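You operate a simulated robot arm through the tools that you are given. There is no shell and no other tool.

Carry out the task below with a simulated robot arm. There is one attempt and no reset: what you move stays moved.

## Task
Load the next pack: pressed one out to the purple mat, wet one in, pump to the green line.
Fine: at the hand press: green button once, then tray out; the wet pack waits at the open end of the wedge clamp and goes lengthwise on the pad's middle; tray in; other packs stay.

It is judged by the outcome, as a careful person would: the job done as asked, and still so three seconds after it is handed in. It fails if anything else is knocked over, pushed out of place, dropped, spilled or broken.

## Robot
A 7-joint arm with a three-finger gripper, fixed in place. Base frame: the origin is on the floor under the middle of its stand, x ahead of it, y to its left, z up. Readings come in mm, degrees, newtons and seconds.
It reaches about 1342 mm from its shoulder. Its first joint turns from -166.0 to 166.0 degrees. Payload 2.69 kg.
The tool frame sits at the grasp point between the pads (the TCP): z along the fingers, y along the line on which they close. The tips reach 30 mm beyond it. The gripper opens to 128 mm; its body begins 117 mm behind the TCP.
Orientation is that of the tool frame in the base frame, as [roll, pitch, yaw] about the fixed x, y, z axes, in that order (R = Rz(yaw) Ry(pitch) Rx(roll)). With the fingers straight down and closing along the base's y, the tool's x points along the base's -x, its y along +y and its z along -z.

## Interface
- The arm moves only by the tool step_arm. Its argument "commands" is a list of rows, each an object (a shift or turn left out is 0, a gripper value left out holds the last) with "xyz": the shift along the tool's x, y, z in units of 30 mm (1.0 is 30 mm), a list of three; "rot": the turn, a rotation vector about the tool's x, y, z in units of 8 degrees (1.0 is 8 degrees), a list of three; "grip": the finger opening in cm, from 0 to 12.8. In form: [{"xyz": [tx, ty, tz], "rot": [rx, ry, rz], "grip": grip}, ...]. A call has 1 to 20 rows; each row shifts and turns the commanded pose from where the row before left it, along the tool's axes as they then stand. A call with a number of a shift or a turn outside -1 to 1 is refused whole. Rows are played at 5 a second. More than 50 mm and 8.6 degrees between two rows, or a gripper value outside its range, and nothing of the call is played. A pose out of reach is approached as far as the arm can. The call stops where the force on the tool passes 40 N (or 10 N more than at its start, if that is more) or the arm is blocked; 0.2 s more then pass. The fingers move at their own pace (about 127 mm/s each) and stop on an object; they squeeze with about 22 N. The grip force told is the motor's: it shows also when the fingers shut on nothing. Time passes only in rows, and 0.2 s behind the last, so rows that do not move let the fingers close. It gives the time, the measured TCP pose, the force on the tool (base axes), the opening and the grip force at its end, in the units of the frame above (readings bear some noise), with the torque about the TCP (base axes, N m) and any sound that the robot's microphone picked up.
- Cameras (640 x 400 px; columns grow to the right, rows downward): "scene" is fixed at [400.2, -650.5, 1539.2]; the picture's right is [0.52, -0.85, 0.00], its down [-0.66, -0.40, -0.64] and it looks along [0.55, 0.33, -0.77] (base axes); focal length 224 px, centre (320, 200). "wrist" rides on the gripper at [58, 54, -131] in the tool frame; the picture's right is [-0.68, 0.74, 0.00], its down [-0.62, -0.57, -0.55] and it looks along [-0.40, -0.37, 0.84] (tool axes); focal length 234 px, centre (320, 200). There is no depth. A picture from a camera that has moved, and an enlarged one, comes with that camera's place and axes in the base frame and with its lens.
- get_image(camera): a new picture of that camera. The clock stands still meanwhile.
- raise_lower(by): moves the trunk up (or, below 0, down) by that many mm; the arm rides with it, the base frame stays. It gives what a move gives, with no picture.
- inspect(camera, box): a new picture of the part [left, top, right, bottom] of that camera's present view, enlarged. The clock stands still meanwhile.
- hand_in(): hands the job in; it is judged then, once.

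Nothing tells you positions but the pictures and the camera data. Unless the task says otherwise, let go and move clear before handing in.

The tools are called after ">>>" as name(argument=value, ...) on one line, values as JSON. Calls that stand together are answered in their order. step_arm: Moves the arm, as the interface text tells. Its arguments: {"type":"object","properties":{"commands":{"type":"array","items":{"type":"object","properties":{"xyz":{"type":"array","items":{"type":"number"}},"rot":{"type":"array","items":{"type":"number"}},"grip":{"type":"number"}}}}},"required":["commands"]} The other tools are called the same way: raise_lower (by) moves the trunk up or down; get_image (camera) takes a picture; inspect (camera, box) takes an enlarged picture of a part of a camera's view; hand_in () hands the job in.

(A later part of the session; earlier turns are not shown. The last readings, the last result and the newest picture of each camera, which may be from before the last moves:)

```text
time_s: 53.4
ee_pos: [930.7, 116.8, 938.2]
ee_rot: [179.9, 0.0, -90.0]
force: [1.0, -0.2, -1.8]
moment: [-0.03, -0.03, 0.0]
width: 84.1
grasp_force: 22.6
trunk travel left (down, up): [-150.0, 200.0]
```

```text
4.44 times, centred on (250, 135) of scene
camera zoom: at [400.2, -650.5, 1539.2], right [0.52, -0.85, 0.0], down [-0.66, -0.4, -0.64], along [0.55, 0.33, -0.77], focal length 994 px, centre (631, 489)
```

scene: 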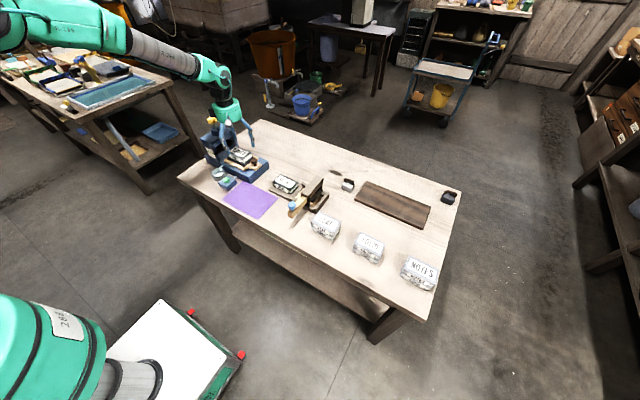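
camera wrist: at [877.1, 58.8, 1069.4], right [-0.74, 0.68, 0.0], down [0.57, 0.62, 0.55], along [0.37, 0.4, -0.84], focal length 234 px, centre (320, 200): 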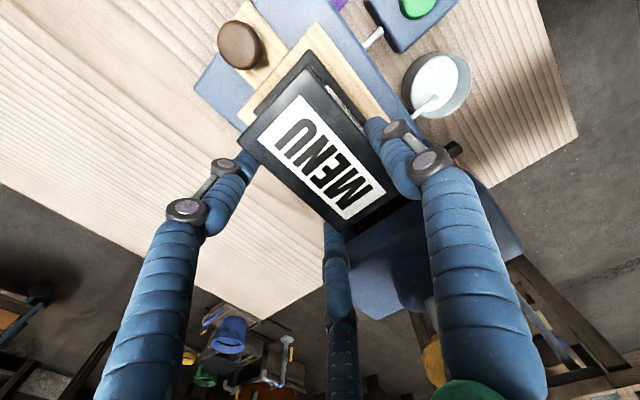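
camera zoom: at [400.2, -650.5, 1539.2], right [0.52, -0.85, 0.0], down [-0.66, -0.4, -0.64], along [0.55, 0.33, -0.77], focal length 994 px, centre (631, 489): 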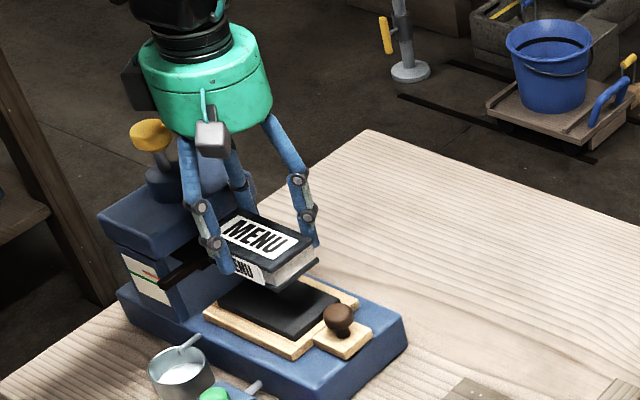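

MENU is above the pad. I'll lower with a 2 mm y trim, then check before contact.

>>> step_arm(commands=[{"xyz": [0.06, 0, 0.5]}, {"xyz": [0, 0, 0.5]}, {"xyz": [0, 0, 0.35]}, {"xyz": [0, 0, 0]}])

>>> get_image(camera="wrist")

>>> inspect(camera="scene", box=[215, 120, 275, 175])

>>> inspect(camera="scene", box=[200, 80, 260, 140])

```text
time_s: 54.4
ee_pos: [930.5, 112.5, 899.0]
ee_rot: [-180.0, 0.0, -90.0]
force: [0.6, -0.5, -1.2]
moment: [0.04, -0.02, -0.01]
width: 83.9
grasp_force: 22.2
trunk travel left (down, up): [-150.0, 200.0]
```

```text
taken
camera wrist: at [877.5, 55.7, 1029.1], right [-0.74, 0.68, 0.0], down [0.57, 0.62, 0.55], along [0.37, 0.4, -0.84], focal length 234 px, centre (320, 200)
```

wrist: 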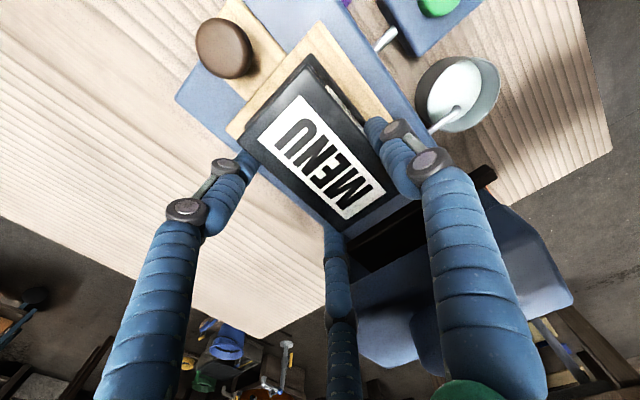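

```text
7.27 times, centred on (245, 148) of scene
camera zoom: at [400.2, -650.5, 1539.2], right [0.52, -0.85, 0.0], down [-0.66, -0.4, -0.64], along [0.55, 0.33, -0.77], focal length 1627 px, centre (866, 582)
```

zoom: 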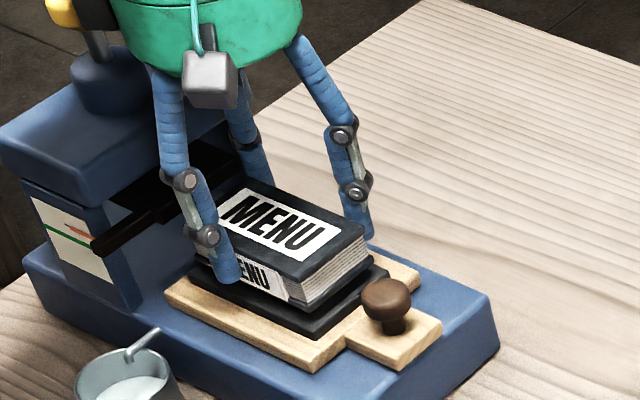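

```text
6.67 times, centred on (230, 110) of scene
camera zoom: at [400.2, -650.5, 1539.2], right [0.52, -0.85, 0.0], down [-0.66, -0.4, -0.64], along [0.55, 0.33, -0.77], focal length 1491 px, centre (920, 800)
```

zoom: 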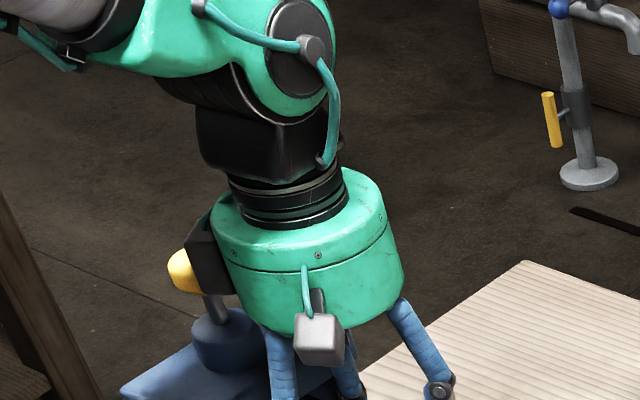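

I want to be sure the gripper's side box clears the pump knob before going lower, so I'll zoom in on that gap.

>>> inspect(camera="scene", box=[205, 108, 235, 132])

>>> inspect(camera="wrist", box=[360, 260, 480, 400])

```text
16.00 times, centred on (220, 120) of scene
camera zoom: at [400.2, -650.5, 1539.2], right [0.52, -0.85, 0.0], down [-0.66, -0.4, -0.64], along [0.55, 0.33, -0.77], focal length 3579 px, centre (1920, 1480)
```

zoom: 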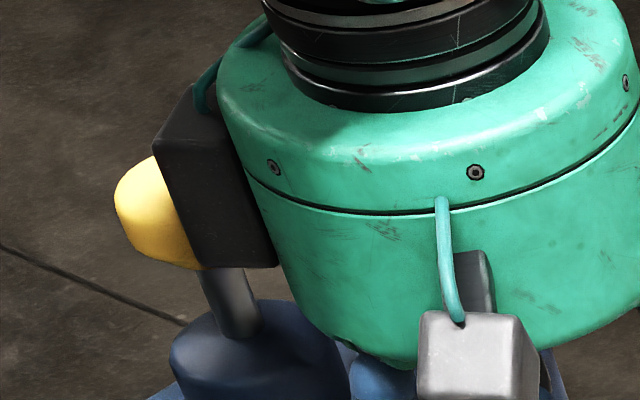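

```text
2.86 times, centred on (420, 330) of wrist
camera zoom: at [877.5, 55.7, 1029.1], right [-0.74, 0.68, 0.0], down [0.57, 0.62, 0.55], along [0.37, 0.4, -0.84], focal length 669 px, centre (34, -171)
```

zoom: 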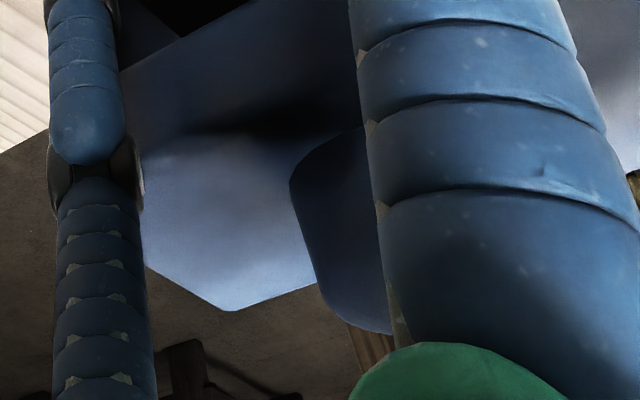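

Worst case, the box still clears the pump knob by more than 10 mm, so it's safe. I'll lower MENU onto the pad slowly.

>>> step_arm(commands=[{"xyz": [0, 0, 0.2]}, {"xyz": [0, 0, 0.1]}, {"xyz": [0, 0, 0]}])

>>> step_arm(commands=[{"xyz": [0, 0, 0.05]}, {"xyz": [0, 0, 0]}])

>>> step_arm(commands=[{"xyz": [0, 0, 0.05]}, {"xyz": [0, 0, 0]}])

>>> inspect(camera="scene", box=[225, 130, 275, 175])

```text
time_s: 55.2
ee_pos: [931.0, 113.6, 890.1]
ee_rot: [179.9, 0.0, -90.0]
force: [-0.1, -0.1, -1.8]
moment: [0.01, 0.03, 0.0]
width: 83.9
grasp_force: 22.2
trunk travel left (down, up): [-150.0, 200.0]
```

```text
time_s: 55.8
ee_pos: [931.2, 114.1, 888.9]
ee_rot: [180.0, -0.1, -90.0]
force: [0.3, 1.1, -1.5]
moment: [-0.01, 0.0, 0.01]
width: 83.9
grasp_force: 22.1
trunk travel left (down, up): [-150.0, 200.0]
```

```text
time_s: 56.4
ee_pos: [929.8, 112.5, 887.6]
ee_rot: [180.0, 0.0, -89.9]
force: [-1.0, 0.4, 2.8]
moment: [-0.12, 0.11, -0.03]
width: 83.8
grasp_force: 22.3
trunk travel left (down, up): [-150.0, 200.0]
```

```text
8.89 times, centred on (250, 152) of scene
camera zoom: at [400.2, -650.5, 1539.2], right [0.52, -0.85, 0.0], down [-0.66, -0.4, -0.64], along [0.55, 0.33, -0.77], focal length 1988 px, centre (942, 622)
```

zoom: 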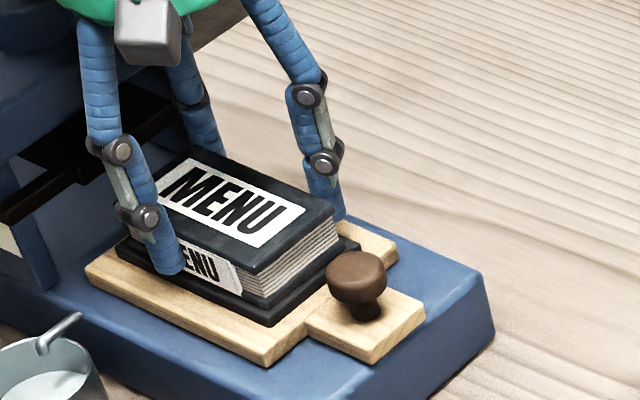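

Contact is felt. Before letting go, I'll check the centring on the pad from the wrist view.

>>> inspect(camera="wrist", box=[210, 30, 430, 250])

```text
1.82 times, centred on (320, 140) of wrist
camera zoom: at [876.8, 55.6, 1018.3], right [-0.74, 0.68, 0.0], down [0.57, 0.62, 0.55], along [0.37, 0.4, -0.84], focal length 426 px, centre (320, 309)
```

zoom: 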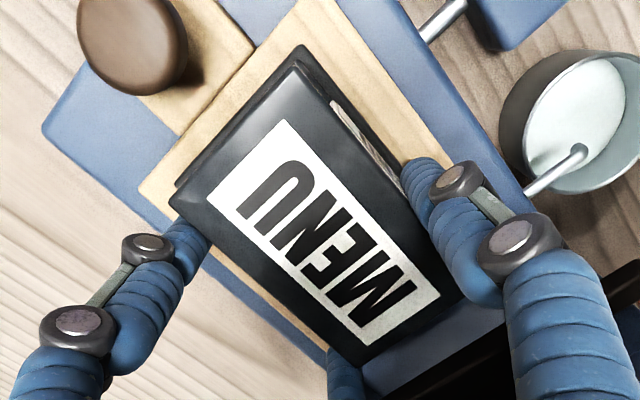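

The pack sits about 4 mm short of centre in both x and y. I'll lift a hair, shift (+4, +4) mm and set it down again.

>>> step_arm(commands=[{"xyz": [0, 0, -0.13]}, {"xyz": [-0.133, -0.133, 0]}, {"xyz": [0, 0, 0]}])

>>> step_arm(commands=[{"xyz": [0, 0, 0.1]}, {"xyz": [0, 0, 0.03]}, {"xyz": [0, 0, 0]}])

>>> inspect(camera="wrist", box=[210, 30, 430, 250])

>>> inspect(camera="scene", box=[225, 130, 275, 175])

```text
time_s: 57.2
ee_pos: [934.8, 117.3, 890.0]
ee_rot: [179.9, 0.0, -90.1]
force: [-0.3, 0.2, -2.4]
moment: [0.02, -0.02, -0.02]
width: 83.9
grasp_force: 22.4
trunk travel left (down, up): [-150.0, 200.0]
```

```text
time_s: 58.0
ee_pos: [934.1, 115.7, 887.4]
ee_rot: [-180.0, 0.1, -90.0]
force: [-1.0, 0.5, 2.9]
moment: [-0.04, 0.11, 0.02]
width: 83.9
grasp_force: 22.0
trunk travel left (down, up): [-150.0, 200.0]
```

```text
1.82 times, centred on (320, 140) of wrist
camera zoom: at [880.4, 59.5, 1018.5], right [-0.74, 0.68, 0.0], down [0.57, 0.62, 0.55], along [0.37, 0.4, -0.84], focal length 426 px, centre (320, 309)
```

zoom: 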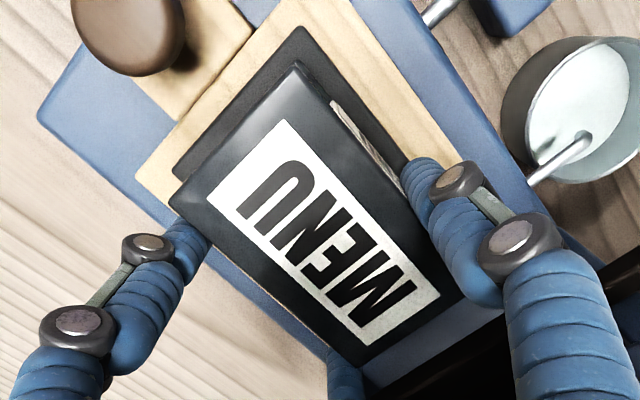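

```text
8.89 times, centred on (250, 152) of scene
camera zoom: at [400.2, -650.5, 1539.2], right [0.52, -0.85, 0.0], down [-0.66, -0.4, -0.64], along [0.55, 0.33, -0.77], focal length 1988 px, centre (942, 622)
```

zoom: 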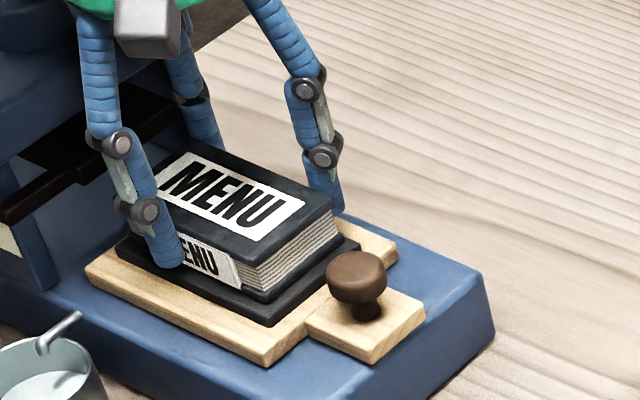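

The pack is now centred on the pad to within about 2 mm. I'll release and rise.

>>> step_arm(commands=[{"grip": 9.2}, {"grip": 9.4}, {"grip": 9.4}, {"xyz": [0, 0, 0]}])

>>> inspect(camera="wrist", box=[210, 30, 430, 250])

>>> step_arm(commands=[{"xyz": [0, 0, -0.3]}, {"xyz": [0, 0, -0.6]}, {"xyz": [0, 0, -0.95]}, {"xyz": [0, 0, -0.95]}, {"xyz": [0, 0, -0.95]}, {"xyz": [0, 0, -0.95]}, {"xyz": [0, 0, -0.95]}, {"xyz": [0, 0, 0]}])

>>> get_image(camera="wrist")

>>> inspect(camera="scene", box=[205, 110, 295, 180])

```text
time_s: 59.0
ee_pos: [934.5, 117.6, 887.4]
ee_rot: [-180.0, 0.0, -89.9]
force: [0.3, -0.2, -0.3]
moment: [-0.02, -0.03, 0.0]
width: 94.2
grasp_force: 0.1
trunk travel left (down, up): [-150.0, 200.0]
```

```text
1.82 times, centred on (320, 140) of wrist
camera zoom: at [880.5, 59.5, 1018.2], right [-0.74, 0.68, 0.0], down [0.57, 0.62, 0.55], along [0.37, 0.4, -0.84], focal length 426 px, centre (320, 309)
```

zoom: 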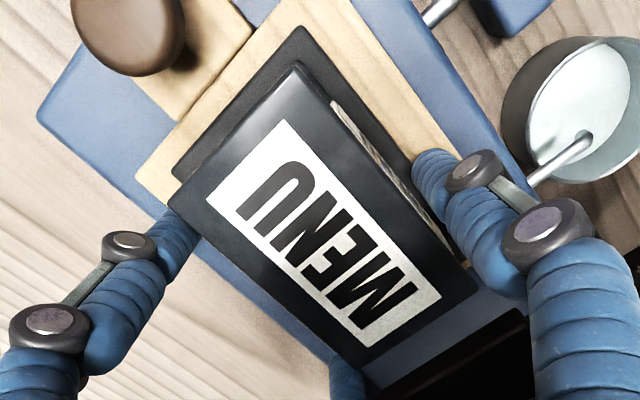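

```text
time_s: 60.8
ee_pos: [934.1, 118.2, 1056.5]
ee_rot: [-180.0, 0.0, -90.0]
force: [-0.8, -0.2, 0.8]
moment: [-0.03, -0.02, -0.02]
width: 93.8
grasp_force: 0.0
trunk travel left (down, up): [-150.0, 200.0]
```

```text
taken
camera wrist: at [880.6, 59.7, 1188.0], right [-0.74, 0.68, 0.0], down [0.57, 0.62, 0.55], along [0.37, 0.4, -0.84], focal length 234 px, centre (320, 200)
```

wrist: 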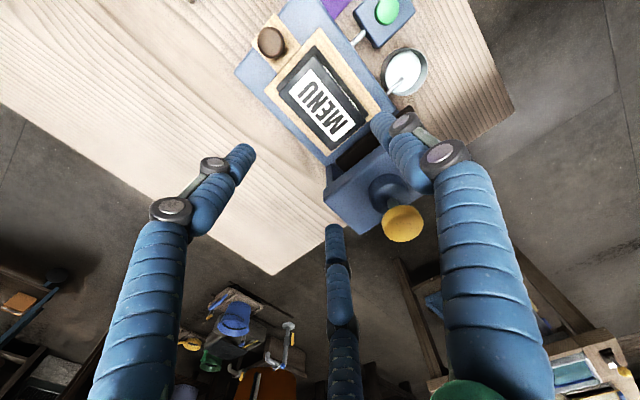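

```text
5.71 times, centred on (250, 145) of scene
camera zoom: at [400.2, -650.5, 1539.2], right [0.52, -0.85, 0.0], down [-0.66, -0.4, -0.64], along [0.55, 0.33, -0.77], focal length 1278 px, centre (720, 514)
```

zoom: 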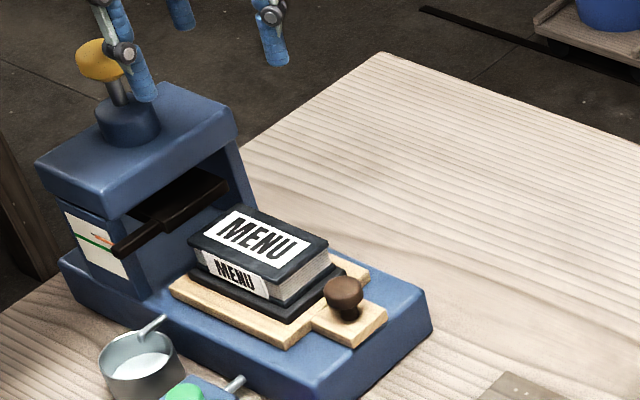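

MENU is on the pad. I'll check its alignment from above.

>>> inspect(camera="wrist", box=[220, 10, 420, 180])

>>> inspect(camera="scene", box=[225, 130, 275, 175])

```text
2.35 times, centred on (320, 95) of wrist
camera zoom: at [880.6, 59.7, 1188.0], right [-0.74, 0.68, 0.0], down [0.57, 0.62, 0.55], along [0.37, 0.4, -0.84], focal length 551 px, centre (320, 447)
```

zoom: 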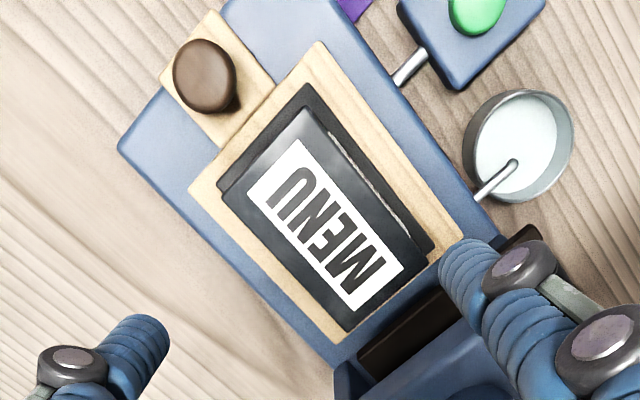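

```text
8.89 times, centred on (250, 152) of scene
camera zoom: at [400.2, -650.5, 1539.2], right [0.52, -0.85, 0.0], down [-0.66, -0.4, -0.64], along [0.55, 0.33, -0.77], focal length 1988 px, centre (942, 622)
```

zoom: 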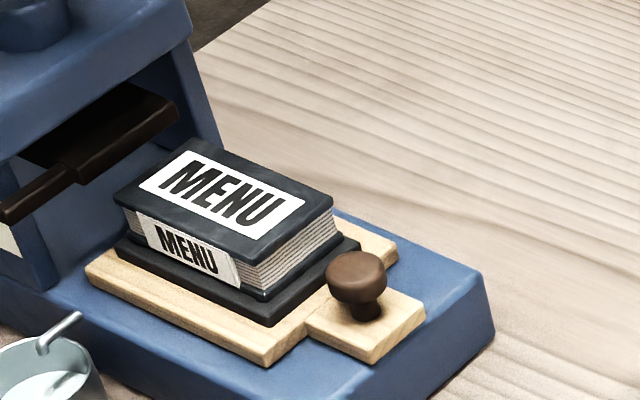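

MENU is lengthwise and centred on the pad. Next I'll go back above the tray knob (~919, 19) with the same yaw and tilt as before.

>>> step_arm(commands=[{"xyz": [0.839, 0.1175, 0.59], "grip": 5}, {"xyz": [0.839, 0.1175, 0.59]}, {"xyz": [0.839, 0.1175, 0.59]}, {"xyz": [0.839, 0.1175, 0.59]}, {"rot": [0, 0, 0.9375]}, {"rot": [0, 0, 0.9375]}, {"rot": [0, 0, 0.9375]}, {"rot": [0, 0, 0.9375]}, {"rot": [-0.3125, -0.541, 0]}, {"rot": [-0.3125, -0.541, 0]}, {"xyz": [0, 0, 0]}])

>>> get_image(camera="wrist")

>>> inspect(camera="wrist", box=[250, 60, 410, 190])

```text
time_s: 63.2
ee_pos: [920.1, 16.0, 986.4]
ee_rot: [175.0, 8.8, -120.4]
force: [0.0, -0.5, 0.2]
moment: [0.07, 0.0, -0.02]
width: 49.9
grasp_force: 0.1
trunk travel left (down, up): [-150.0, 200.0]
```

```text
taken
camera wrist: at [844.4, -29.5, 1110.4], right [-0.3, 0.94, 0.17], down [0.8, 0.15, 0.58], along [0.52, 0.31, -0.79], focal length 234 px, centre (320, 200)
```

wrist: 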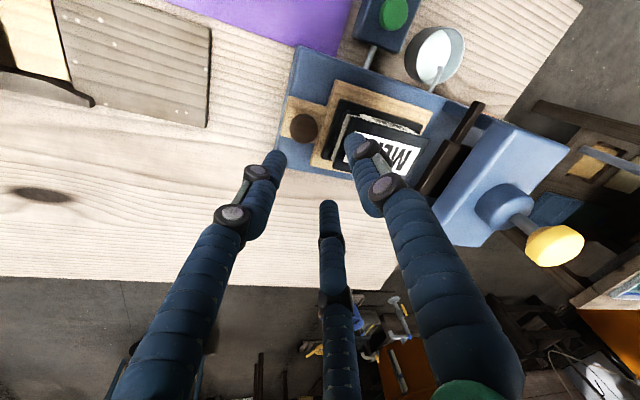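

```text
3.08 times, centred on (330, 125) of wrist
camera zoom: at [844.4, -29.5, 1110.4], right [-0.3, 0.94, 0.17], down [0.8, 0.15, 0.58], along [0.52, 0.31, -0.79], focal length 720 px, centre (289, 431)
```

zoom: 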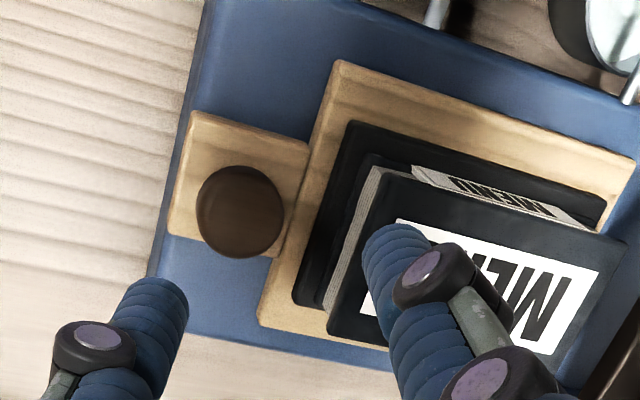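

The knob is at (919, 19.3). I'll descend around it.

>>> step_arm(commands=[{"xyz": [0.102, -0.0535, 0.711]}, {"xyz": [0.102, -0.0535, 0.711]}, {"xyz": [0.102, -0.0535, 0.711]}, {"xyz": [0.102, -0.0535, 0.711]}, {"xyz": [0, 0, 0]}])

>>> inspect(camera="wrist", box=[220, 80, 420, 250])

>>> inspect(camera="scene", box=[225, 120, 295, 180])

```text
time_s: 64.4
ee_pos: [920.6, 16.9, 900.8]
ee_rot: [175.0, 8.6, -120.5]
force: [0.2, 0.6, 0.1]
moment: [0.0, 0.06, 0.02]
width: 50.3
grasp_force: 0.1
trunk travel left (down, up): [-150.0, 200.0]
```

```text
2.35 times, centred on (320, 165) of wrist
camera zoom: at [844.5, -28.4, 1024.3], right [-0.3, 0.94, 0.17], down [0.8, 0.15, 0.58], along [0.52, 0.31, -0.8], focal length 551 px, centre (320, 282)
```

zoom: 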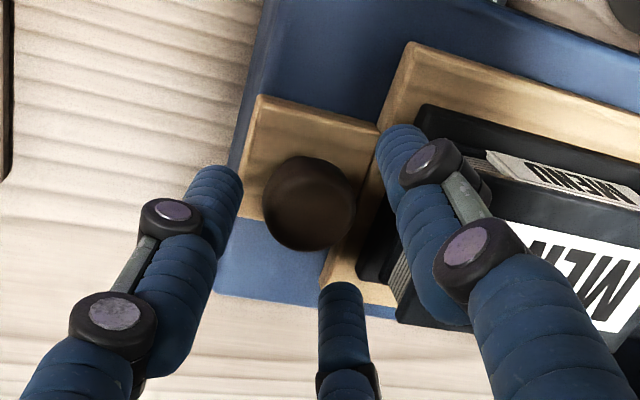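

```text
6.67 times, centred on (260, 150) of scene
camera zoom: at [400.2, -650.5, 1539.2], right [0.52, -0.85, 0.0], down [-0.66, -0.4, -0.64], along [0.55, 0.33, -0.77], focal length 1491 px, centre (720, 533)
```

zoom: 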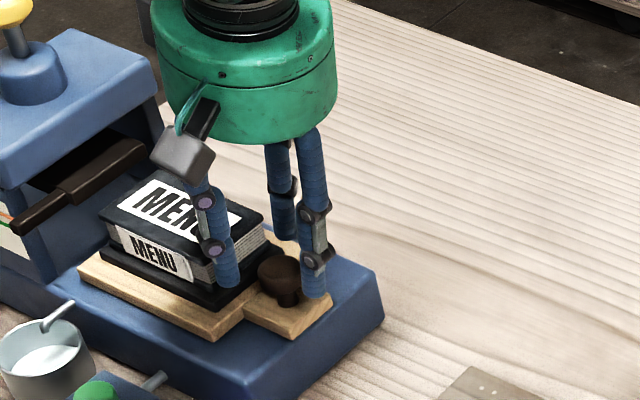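

>>> step_arm(commands=[{"xyz": [0.051, -0.027, 0.356]}, {"xyz": [0.051, -0.027, 0.356]}, {"xyz": [0.011, -0.006, 0.08]}, {"xyz": [0, 0, 0]}])

>>> inspect(camera="wrist", box=[220, 100, 420, 250])

>>> inspect(camera="scene", box=[235, 135, 285, 175])

```text
time_s: 65.4
ee_pos: [920.9, 17.6, 875.2]
ee_rot: [175.0, 8.6, -120.4]
force: [0.5, 0.1, 0.5]
moment: [0.0, -0.01, -0.01]
width: 50.1
grasp_force: 0.2
trunk travel left (down, up): [-150.0, 200.0]
```

```text
2.67 times, centred on (320, 175) of wrist
camera zoom: at [844.1, -27.9, 999.8], right [-0.3, 0.94, 0.17], down [0.8, 0.15, 0.58], along [0.52, 0.31, -0.79], focal length 624 px, centre (320, 267)
```

zoom: 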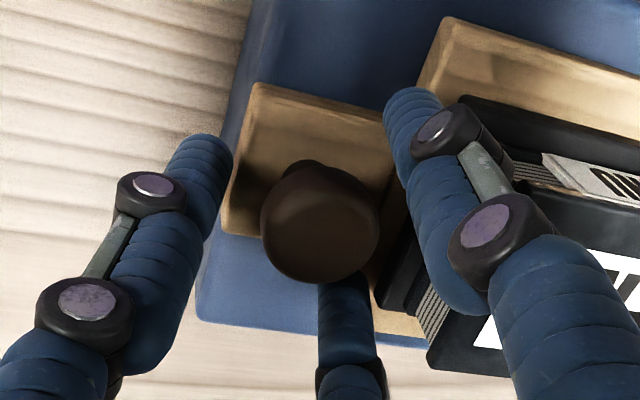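

```text
10.00 times, centred on (260, 155) of scene
camera zoom: at [400.2, -650.5, 1539.2], right [0.52, -0.85, 0.0], down [-0.66, -0.4, -0.64], along [0.55, 0.33, -0.77], focal length 2237 px, centre (920, 650)
```

zoom: 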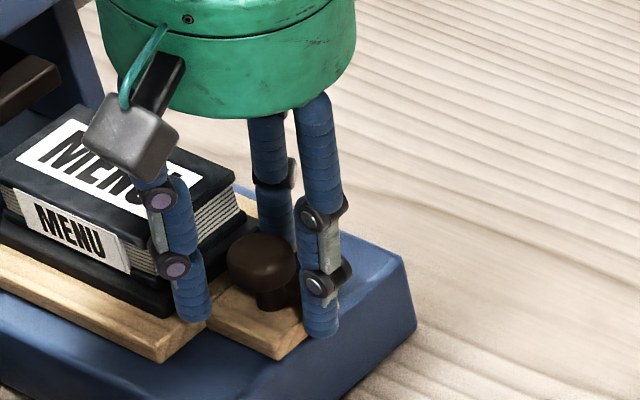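

Same configuration as the first grasp. I'll close on the knob.

>>> step_arm(commands=[{"grip": 0}, {"grip": 0}, {"grip": 0}, {"grip": 0}])

>>> inspect(camera="wrist", box=[220, 100, 420, 250])

```text
time_s: 66.4
ee_pos: [921.2, 18.1, 874.7]
ee_rot: [174.9, 8.6, -120.4]
force: [-0.1, 0.3, -5.3]
moment: [-0.33, -0.02, 0.05]
width: 33.4
grasp_force: 45.1
trunk travel left (down, up): [-150.0, 200.0]
```

```text
2.67 times, centred on (320, 175) of wrist
camera zoom: at [844.1, -27.9, 999.3], right [-0.3, 0.94, 0.17], down [0.8, 0.15, 0.58], along [0.52, 0.31, -0.8], focal length 624 px, centre (320, 267)
```

zoom: 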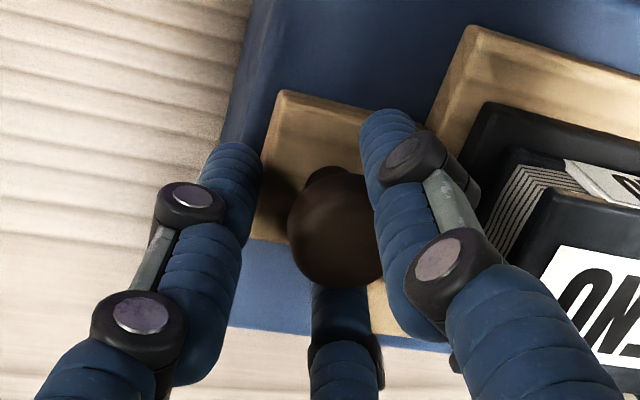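

The knob shifted about 5 mm into +y as the fingers closed. I'll look more closely before pushing.

>>> inspect(camera="scene", box=[240, 135, 280, 170])

>>> get_image(camera="wrist")

>>> step_arm(commands=[{"xyz": [0, 0, 0]}])

```text
11.43 times, centred on (260, 152) of scene
camera zoom: at [400.2, -650.5, 1539.2], right [0.52, -0.85, 0.0], down [-0.66, -0.4, -0.64], along [0.55, 0.33, -0.77], focal length 2557 px, centre (1006, 743)
```

zoom: 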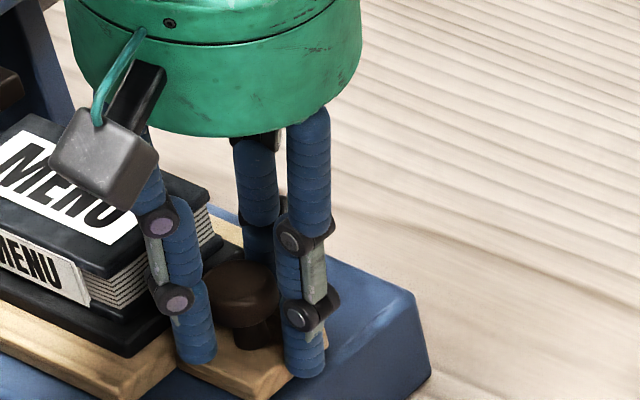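

```text
taken
camera wrist: at [844.1, -27.9, 999.3], right [-0.3, 0.94, 0.17], down [0.8, 0.15, 0.58], along [0.52, 0.31, -0.8], focal length 234 px, centre (320, 200)
```

wrist: 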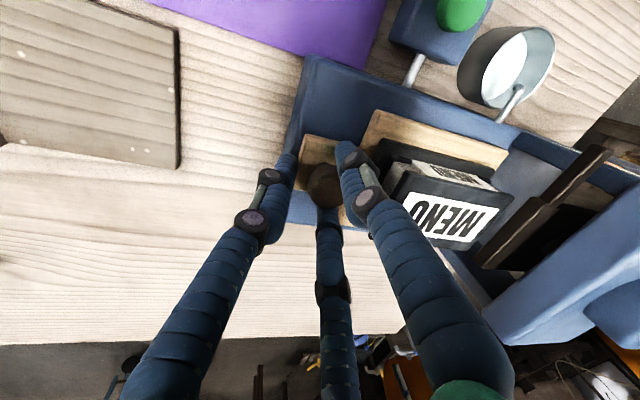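

```text
time_s: 66.8
ee_pos: [919.5, 17.5, 874.6]
ee_rot: [174.9, 8.5, -120.5]
force: [-1.4, 0.3, -6.0]
moment: [-0.33, 0.02, -0.01]
width: 33.4
grasp_force: 44.8
trunk travel left (down, up): [-150.0, 200.0]
```

The single finger tip dipped onto the handle plate's front edge because I was about 2 mm too low. I'll reopen, recentre and raise slightly, then regrip cleanly on the knob.

>>> step_arm(commands=[{"grip": 5}, {"grip": 5}, {"grip": 5}, {"xyz": [-0.143, 0.102, -0.108]}, {"xyz": [0, 0, 0]}])

>>> inspect(camera="wrist", box=[220, 100, 420, 250])

```text
time_s: 68.0
ee_pos: [919.3, 22.3, 878.3]
ee_rot: [174.9, 8.5, -120.4]
force: [0.1, -0.8, 0.5]
moment: [0.0, 0.0, -0.01]
width: 49.9
grasp_force: 0.1
trunk travel left (down, up): [-150.0, 200.0]
```

```text
2.67 times, centred on (320, 175) of wrist
camera zoom: at [843.3, -23.0, 1003.9], right [-0.3, 0.94, 0.17], down [0.8, 0.15, 0.58], along [0.52, 0.31, -0.8], focal length 624 px, centre (320, 267)
```

zoom: 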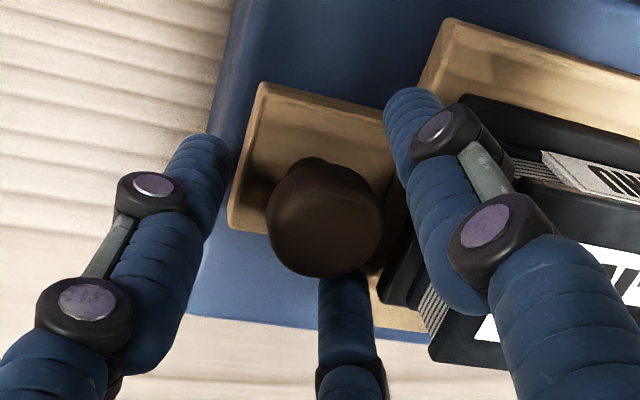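

>>> step_arm(commands=[{"xyz": [-0.05, 0.03, -0.01]}, {"xyz": [0, 0, 0]}, {"grip": 3.5}, {"grip": 2}, {"grip": 0}, {"grip": 0}, {"grip": 0}])

>>> inspect(camera="wrist", box=[220, 100, 420, 250])

>>> inspect(camera="scene", box=[240, 135, 280, 170])

```text
time_s: 69.6
ee_pos: [921.2, 24.3, 879.2]
ee_rot: [175.0, 8.6, -120.4]
force: [3.8, 0.3, -2.1]
moment: [0.12, -0.11, -0.08]
width: 28.3
grasp_force: 45.1
trunk travel left (down, up): [-150.0, 200.0]
```

```text
2.67 times, centred on (320, 175) of wrist
camera zoom: at [843.9, -21.4, 1004.2], right [-0.3, 0.94, 0.17], down [0.8, 0.15, 0.58], along [0.52, 0.31, -0.8], focal length 624 px, centre (320, 267)
```

zoom: 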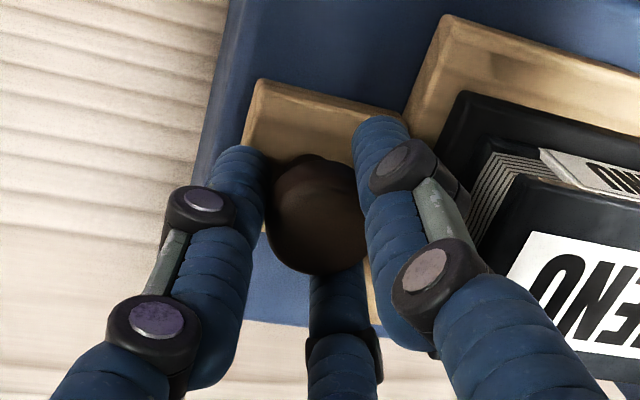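

```text
11.43 times, centred on (260, 152) of scene
camera zoom: at [400.2, -650.5, 1539.2], right [0.52, -0.85, 0.0], down [-0.66, -0.4, -0.64], along [0.55, 0.33, -0.77], focal length 2557 px, centre (1006, 743)
```

zoom: 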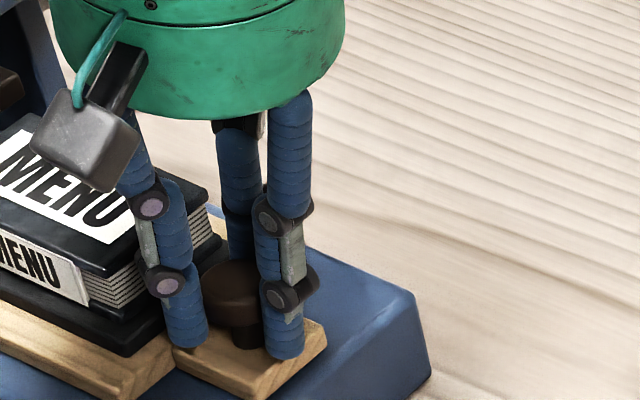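

I have a clean grip on the knob. I'll slide the tray in slowly, stopping before the pack reaches the platen to check the height clearance.

>>> step_arm(commands=[{"xyz": [-0.213, 0.123, 0.0434]}, {"xyz": [-0.171, 0.0985, 0.0347]}, {"xyz": [0, 0, 0]}])

>>> inspect(camera="scene", box=[215, 125, 265, 170])

>>> inspect(camera="wrist", box=[330, 100, 600, 290])

```text
time_s: 70.4
ee_pos: [919.5, 38.8, 878.6]
ee_rot: [174.9, 8.6, -120.4]
force: [8.5, 0.0, -4.6]
moment: [0.06, -0.16, 0.0]
width: 28.3
grasp_force: 45.8
trunk travel left (down, up): [-150.0, 200.0]
```

```text
8.89 times, centred on (240, 148) of scene
camera zoom: at [400.2, -650.5, 1539.2], right [0.52, -0.85, 0.0], down [-0.66, -0.4, -0.64], along [0.55, 0.33, -0.77], focal length 1988 px, centre (1031, 667)
```

zoom: 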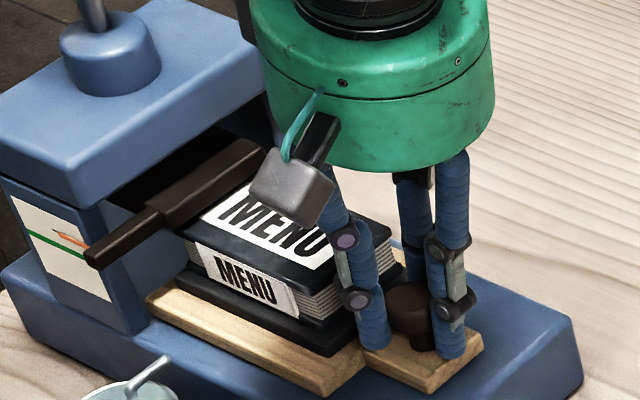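

```text
2.11 times, centred on (465, 195) of wrist
camera zoom: at [843.9, -7.8, 1004.2], right [-0.3, 0.94, 0.17], down [0.8, 0.15, 0.58], along [0.52, 0.31, -0.8], focal length 493 px, centre (15, 210)
```

zoom: 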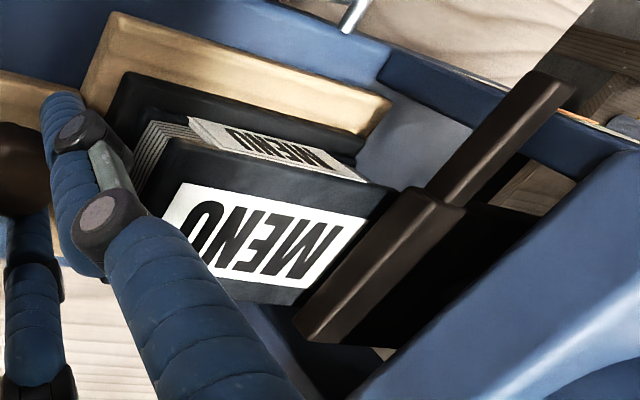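

Forces are low. I'll continue another 10 mm so the pack just enters under the platen, then verify it isn't being pushed back.

>>> step_arm(commands=[{"xyz": [-0.159, 0.053, 0.029]}, {"xyz": [-0.142, 0.082, 0.029]}, {"xyz": [0, 0, 0]}])

>>> inspect(camera="scene", box=[215, 125, 265, 170])

>>> inspect(camera="wrist", box=[330, 100, 600, 290])

```text
time_s: 71.2
ee_pos: [919.9, 47.8, 880.4]
ee_rot: [174.8, 8.7, -120.4]
force: [2.6, 1.2, -5.4]
moment: [0.15, 0.03, -0.05]
width: 28.4
grasp_force: 44.9
trunk travel left (down, up): [-150.0, 200.0]
```

```text
8.89 times, centred on (240, 148) of scene
camera zoom: at [400.2, -650.5, 1539.2], right [0.52, -0.85, 0.0], down [-0.66, -0.4, -0.64], along [0.55, 0.33, -0.77], focal length 1988 px, centre (1031, 667)
```

zoom: 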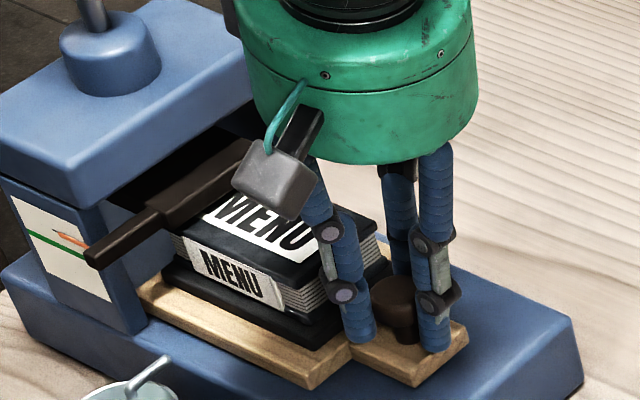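

```text
2.11 times, centred on (465, 195) of wrist
camera zoom: at [844.1, 2.4, 1004.3], right [-0.3, 0.94, 0.17], down [0.8, 0.15, 0.58], along [0.52, 0.31, -0.8], focal length 493 px, centre (15, 210)
```

zoom: 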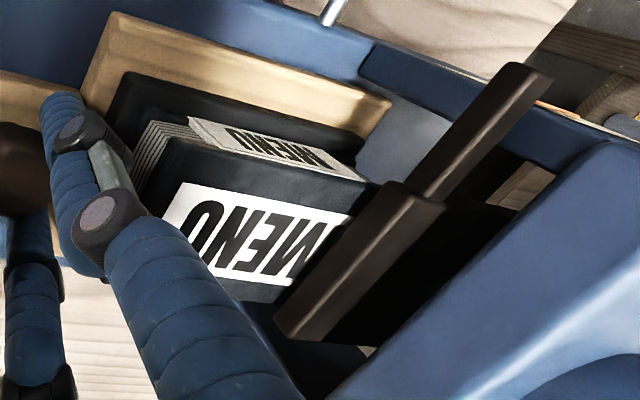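

The pack is passing under the platen without shifting on the pad. I'll continue pushing in.

>>> step_arm(commands=[{"xyz": [-0.4265, 0.2462, 0.0868]}, {"xyz": [-0.4265, 0.2462, 0.0868]}, {"xyz": [0, 0, 0]}])

>>> inspect(camera="wrist", box=[330, 100, 600, 290])

>>> inspect(camera="scene", box=[210, 100, 270, 165])

```text
time_s: 72.0
ee_pos: [919.8, 78.4, 878.5]
ee_rot: [174.9, 8.6, -120.5]
force: [-2.2, -0.5, -4.8]
moment: [0.14, 0.05, -0.02]
width: 28.3
grasp_force: 45.5
trunk travel left (down, up): [-150.0, 200.0]
```

```text
2.11 times, centred on (465, 195) of wrist
camera zoom: at [844.1, 32.6, 1004.3], right [-0.3, 0.94, 0.17], down [0.8, 0.15, 0.58], along [0.52, 0.31, -0.8], focal length 493 px, centre (15, 210)
```

zoom: 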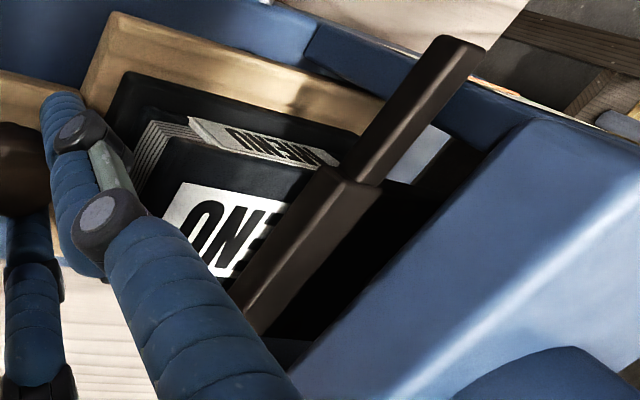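

```text
6.15 times, centred on (240, 132) of scene
camera zoom: at [400.2, -650.5, 1539.2], right [0.52, -0.85, 0.0], down [-0.66, -0.4, -0.64], along [0.55, 0.33, -0.77], focal length 1377 px, centre (812, 615)
```

zoom: 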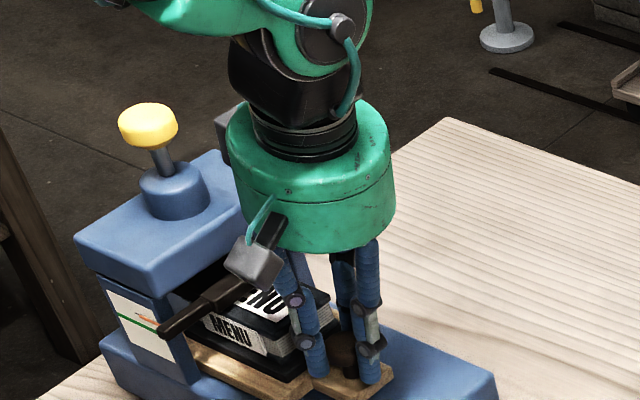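

>>> step_arm(commands=[{"xyz": [-0.4265, 0.2462, 0.0868]}, {"xyz": [-0.4265, 0.2462, 0.0868]}, {"xyz": [-0.341, 0.197, 0.0694]}, {"xyz": [0, 0, 0]}])

>>> inspect(camera="scene", box=[205, 100, 265, 165])

>>> get_image(camera="wrist")

```text
time_s: 73.0
ee_pos: [919.8, 119.7, 880.0]
ee_rot: [175.0, 8.6, -120.4]
force: [-1.3, 0.1, -11.0]
moment: [0.03, -0.07, 0.06]
width: 28.7
grasp_force: 44.9
trunk travel left (down, up): [-150.0, 200.0]
```

```text
6.15 times, centred on (235, 132) of scene
camera zoom: at [400.2, -650.5, 1539.2], right [0.52, -0.85, 0.0], down [-0.66, -0.4, -0.64], along [0.55, 0.33, -0.77], focal length 1377 px, centre (843, 615)
```

zoom: 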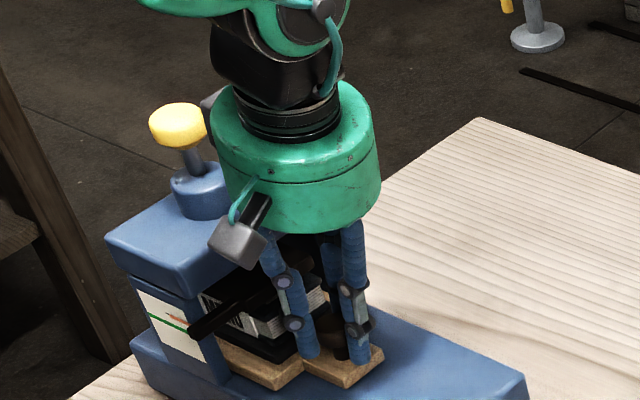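

```text
taken
camera wrist: at [844.2, 74.8, 1004.4], right [-0.3, 0.94, 0.17], down [0.8, 0.15, 0.58], along [0.52, 0.31, -0.8], focal length 234 px, centre (320, 200)
```

wrist: 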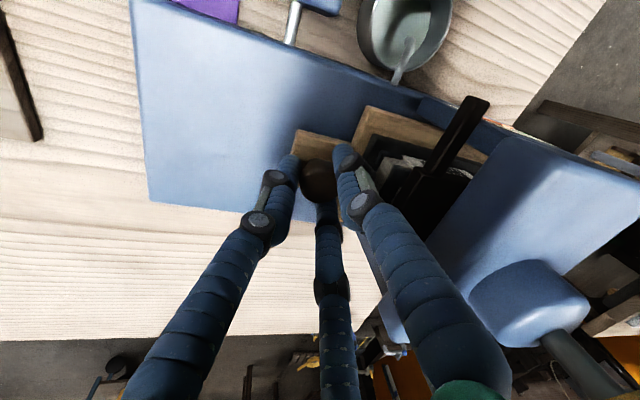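

The tray is nearly home (the original grip was at y≈127.5). I'll make the last few millimetres in small steps, watching for the stop.

>>> step_arm(commands=[{"xyz": [-0.0803, 0.0463, 0.0502]}, {"xyz": [-0.071, 0.041, 0.0145]}, {"xyz": [0, 0, 0]}])

>>> step_arm(commands=[{"xyz": [-0.071, 0.041, 0.0145]}, {"xyz": [0, 0, 0]}])

>>> inspect(camera="scene", box=[205, 110, 265, 165])

```text
time_s: 73.8
ee_pos: [919.6, 125.9, 879.3]
ee_rot: [174.9, 8.6, -120.4]
force: [-8.9, -0.2, -3.0]
moment: [0.14, 0.24, 0.0]
width: 28.4
grasp_force: 45.3
trunk travel left (down, up): [-150.0, 200.0]
```

```text
time_s: 74.4
ee_pos: [918.2, 127.6, 880.3]
ee_rot: [175.0, 8.6, -120.4]
force: [-7.9, -4.8, -2.5]
moment: [-0.11, 0.17, -0.02]
width: 28.3
grasp_force: 44.8
trunk travel left (down, up): [-150.0, 200.0]
```

```text
7.27 times, centred on (235, 138) of scene
camera zoom: at [400.2, -650.5, 1539.2], right [0.52, -0.85, 0.0], down [-0.66, -0.4, -0.64], along [0.55, 0.33, -0.77], focal length 1627 px, centre (938, 654)
```

zoom: 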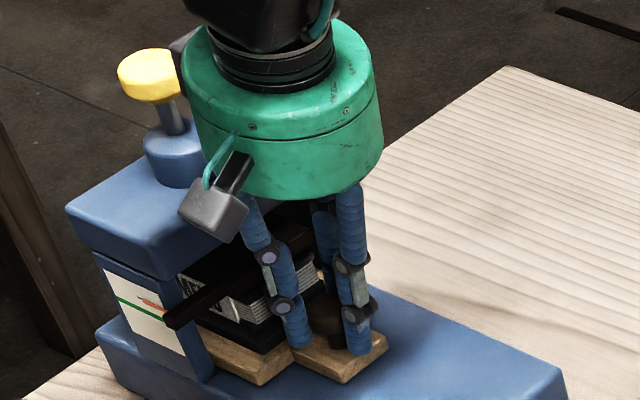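

A slight resistance has begun. One more small nudge will confirm the stop.

>>> step_arm(commands=[{"xyz": [-0.057, 0.033, 0.0116]}, {"xyz": [0, 0, 0]}])

```text
time_s: 75.0
ee_pos: [920.1, 127.6, 878.8]
ee_rot: [175.1, 8.5, -120.3]
force: [-8.6, -27.3, -0.2]
moment: [-0.61, 0.13, -0.01]
width: 28.0
grasp_force: 44.9
trunk travel left (down, up): [-150.0, 200.0]
```

That's the hard stop: 27 N with no movement, so the tray is fully in. I'll relax the push, release and rise straight up.

>>> step_arm(commands=[{"xyz": [0.054, -0.031, -0.011]}, {"xyz": [0, 0, 0]}, {"grip": 5}, {"grip": 5}, {"grip": 5}, {"xyz": [-0.0752, 0.0434, -0.4924]}, {"xyz": [-0.1503, 0.0868, -0.9848]}, {"xyz": [-0.1503, 0.0868, -0.9848]}, {"xyz": [-0.1503, 0.0868, -0.9848]}, {"xyz": [-0.1503, 0.0868, -0.9848]}, {"xyz": [-0.1503, 0.0868, -0.9848]}, {"xyz": [-0.1503, 0.0868, -0.9848]}, {"xyz": [0, 0, 0]}])

>>> inspect(camera="scene", box=[205, 110, 265, 165])

>>> get_image(camera="wrist")

```text
time_s: 77.8
ee_pos: [918.8, 127.8, 1073.2]
ee_rot: [175.0, 8.7, -120.4]
force: [0.4, -0.5, -0.2]
moment: [-0.02, -0.02, -0.03]
width: 49.9
grasp_force: 0.1
trunk travel left (down, up): [-150.0, 200.0]
```

```text
7.27 times, centred on (235, 138) of scene
camera zoom: at [400.2, -650.5, 1539.2], right [0.52, -0.85, 0.0], down [-0.66, -0.4, -0.64], along [0.55, 0.33, -0.77], focal length 1627 px, centre (938, 654)
```

zoom: 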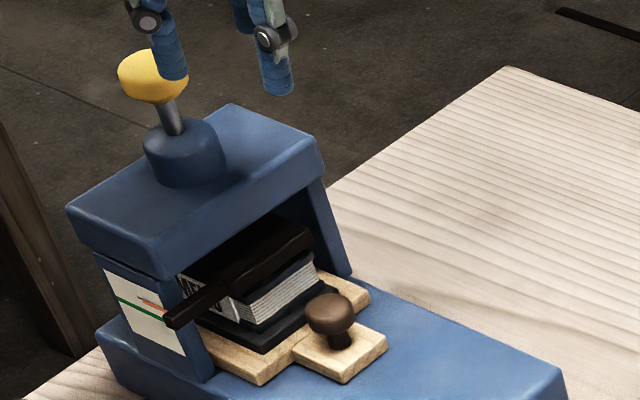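

```text
taken
camera wrist: at [842.9, 82.4, 1198.5], right [-0.3, 0.94, 0.17], down [0.8, 0.15, 0.58], along [0.52, 0.31, -0.79], focal length 234 px, centre (320, 200)
```

wrist: 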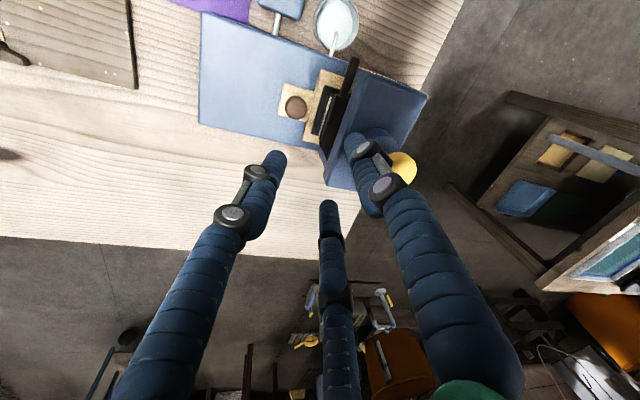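

The tray is back exactly at its original position with MENU under the platen. Now I'll level the tool, close the fingers and move above the pump knob (920, 221.5).

>>> step_arm(commands=[{"rot": [0.3125, 0.541, 0], "grip": 0}, {"rot": [0.3125, 0.541, 0]}, {"xyz": [-0.681, 0.382, 0]}, {"xyz": [-0.681, 0.382, 0]}, {"xyz": [-0.681, 0.382, 0]}, {"xyz": [-0.681, 0.382, 0]}, {"xyz": [0, 0, 0]}])

>>> get_image(camera="wrist")

>>> inspect(camera="wrist", box=[240, 80, 420, 220])

>>> inspect(camera="scene", box=[190, 90, 250, 150])

```text
time_s: 79.4
ee_pos: [922.5, 221.7, 1074.0]
ee_rot: [-180.0, -0.1, -120.0]
force: [0.6, 0.0, 0.5]
moment: [-0.04, 0.01, 0.0]
width: 2.4
grasp_force: 22.1
trunk travel left (down, up): [-150.0, 200.0]
```

```text
taken
camera wrist: at [845.5, 199.1, 1204.6], right [-0.3, 0.95, 0.0], down [0.8, 0.25, 0.55], along [0.52, 0.16, -0.84], focal length 234 px, centre (320, 200)
```

wrist: 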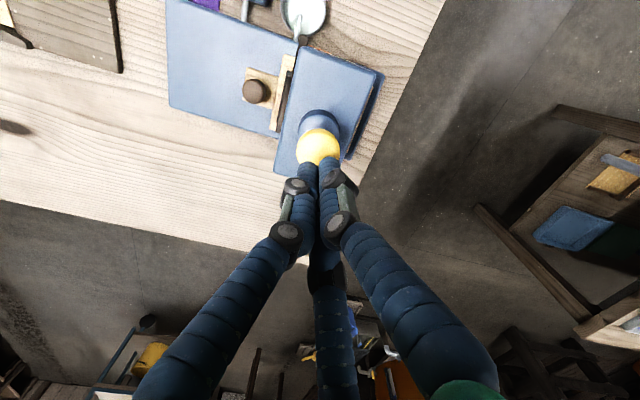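

```text
2.86 times, centred on (330, 150) of wrist
camera zoom: at [845.5, 199.1, 1204.6], right [-0.3, 0.95, 0.0], down [0.8, 0.25, 0.55], along [0.52, 0.16, -0.84], focal length 669 px, centre (291, 343)
```

zoom: 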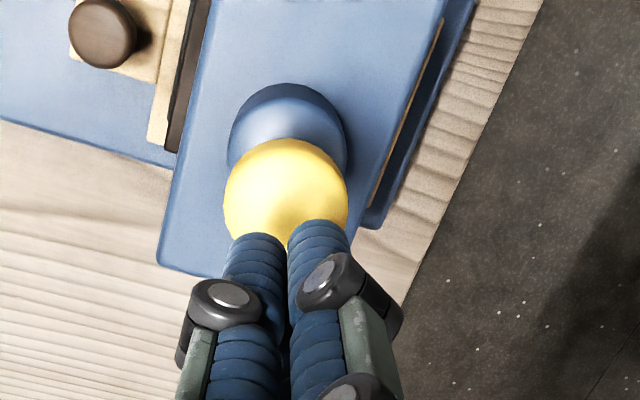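

```text
6.67 times, centred on (220, 120) of scene
camera zoom: at [400.2, -650.5, 1539.2], right [0.52, -0.85, 0.0], down [-0.66, -0.4, -0.64], along [0.55, 0.33, -0.77], focal length 1491 px, centre (987, 733)
```

zoom: 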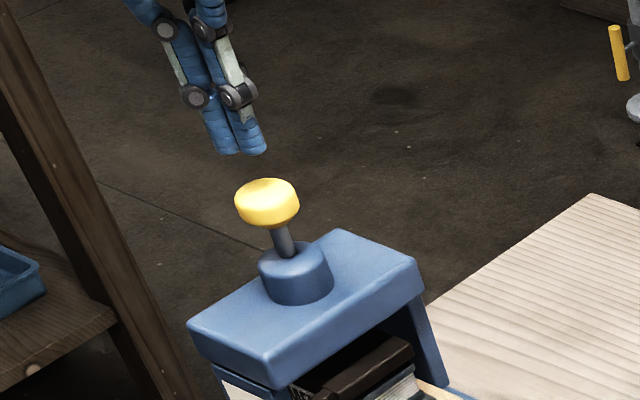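

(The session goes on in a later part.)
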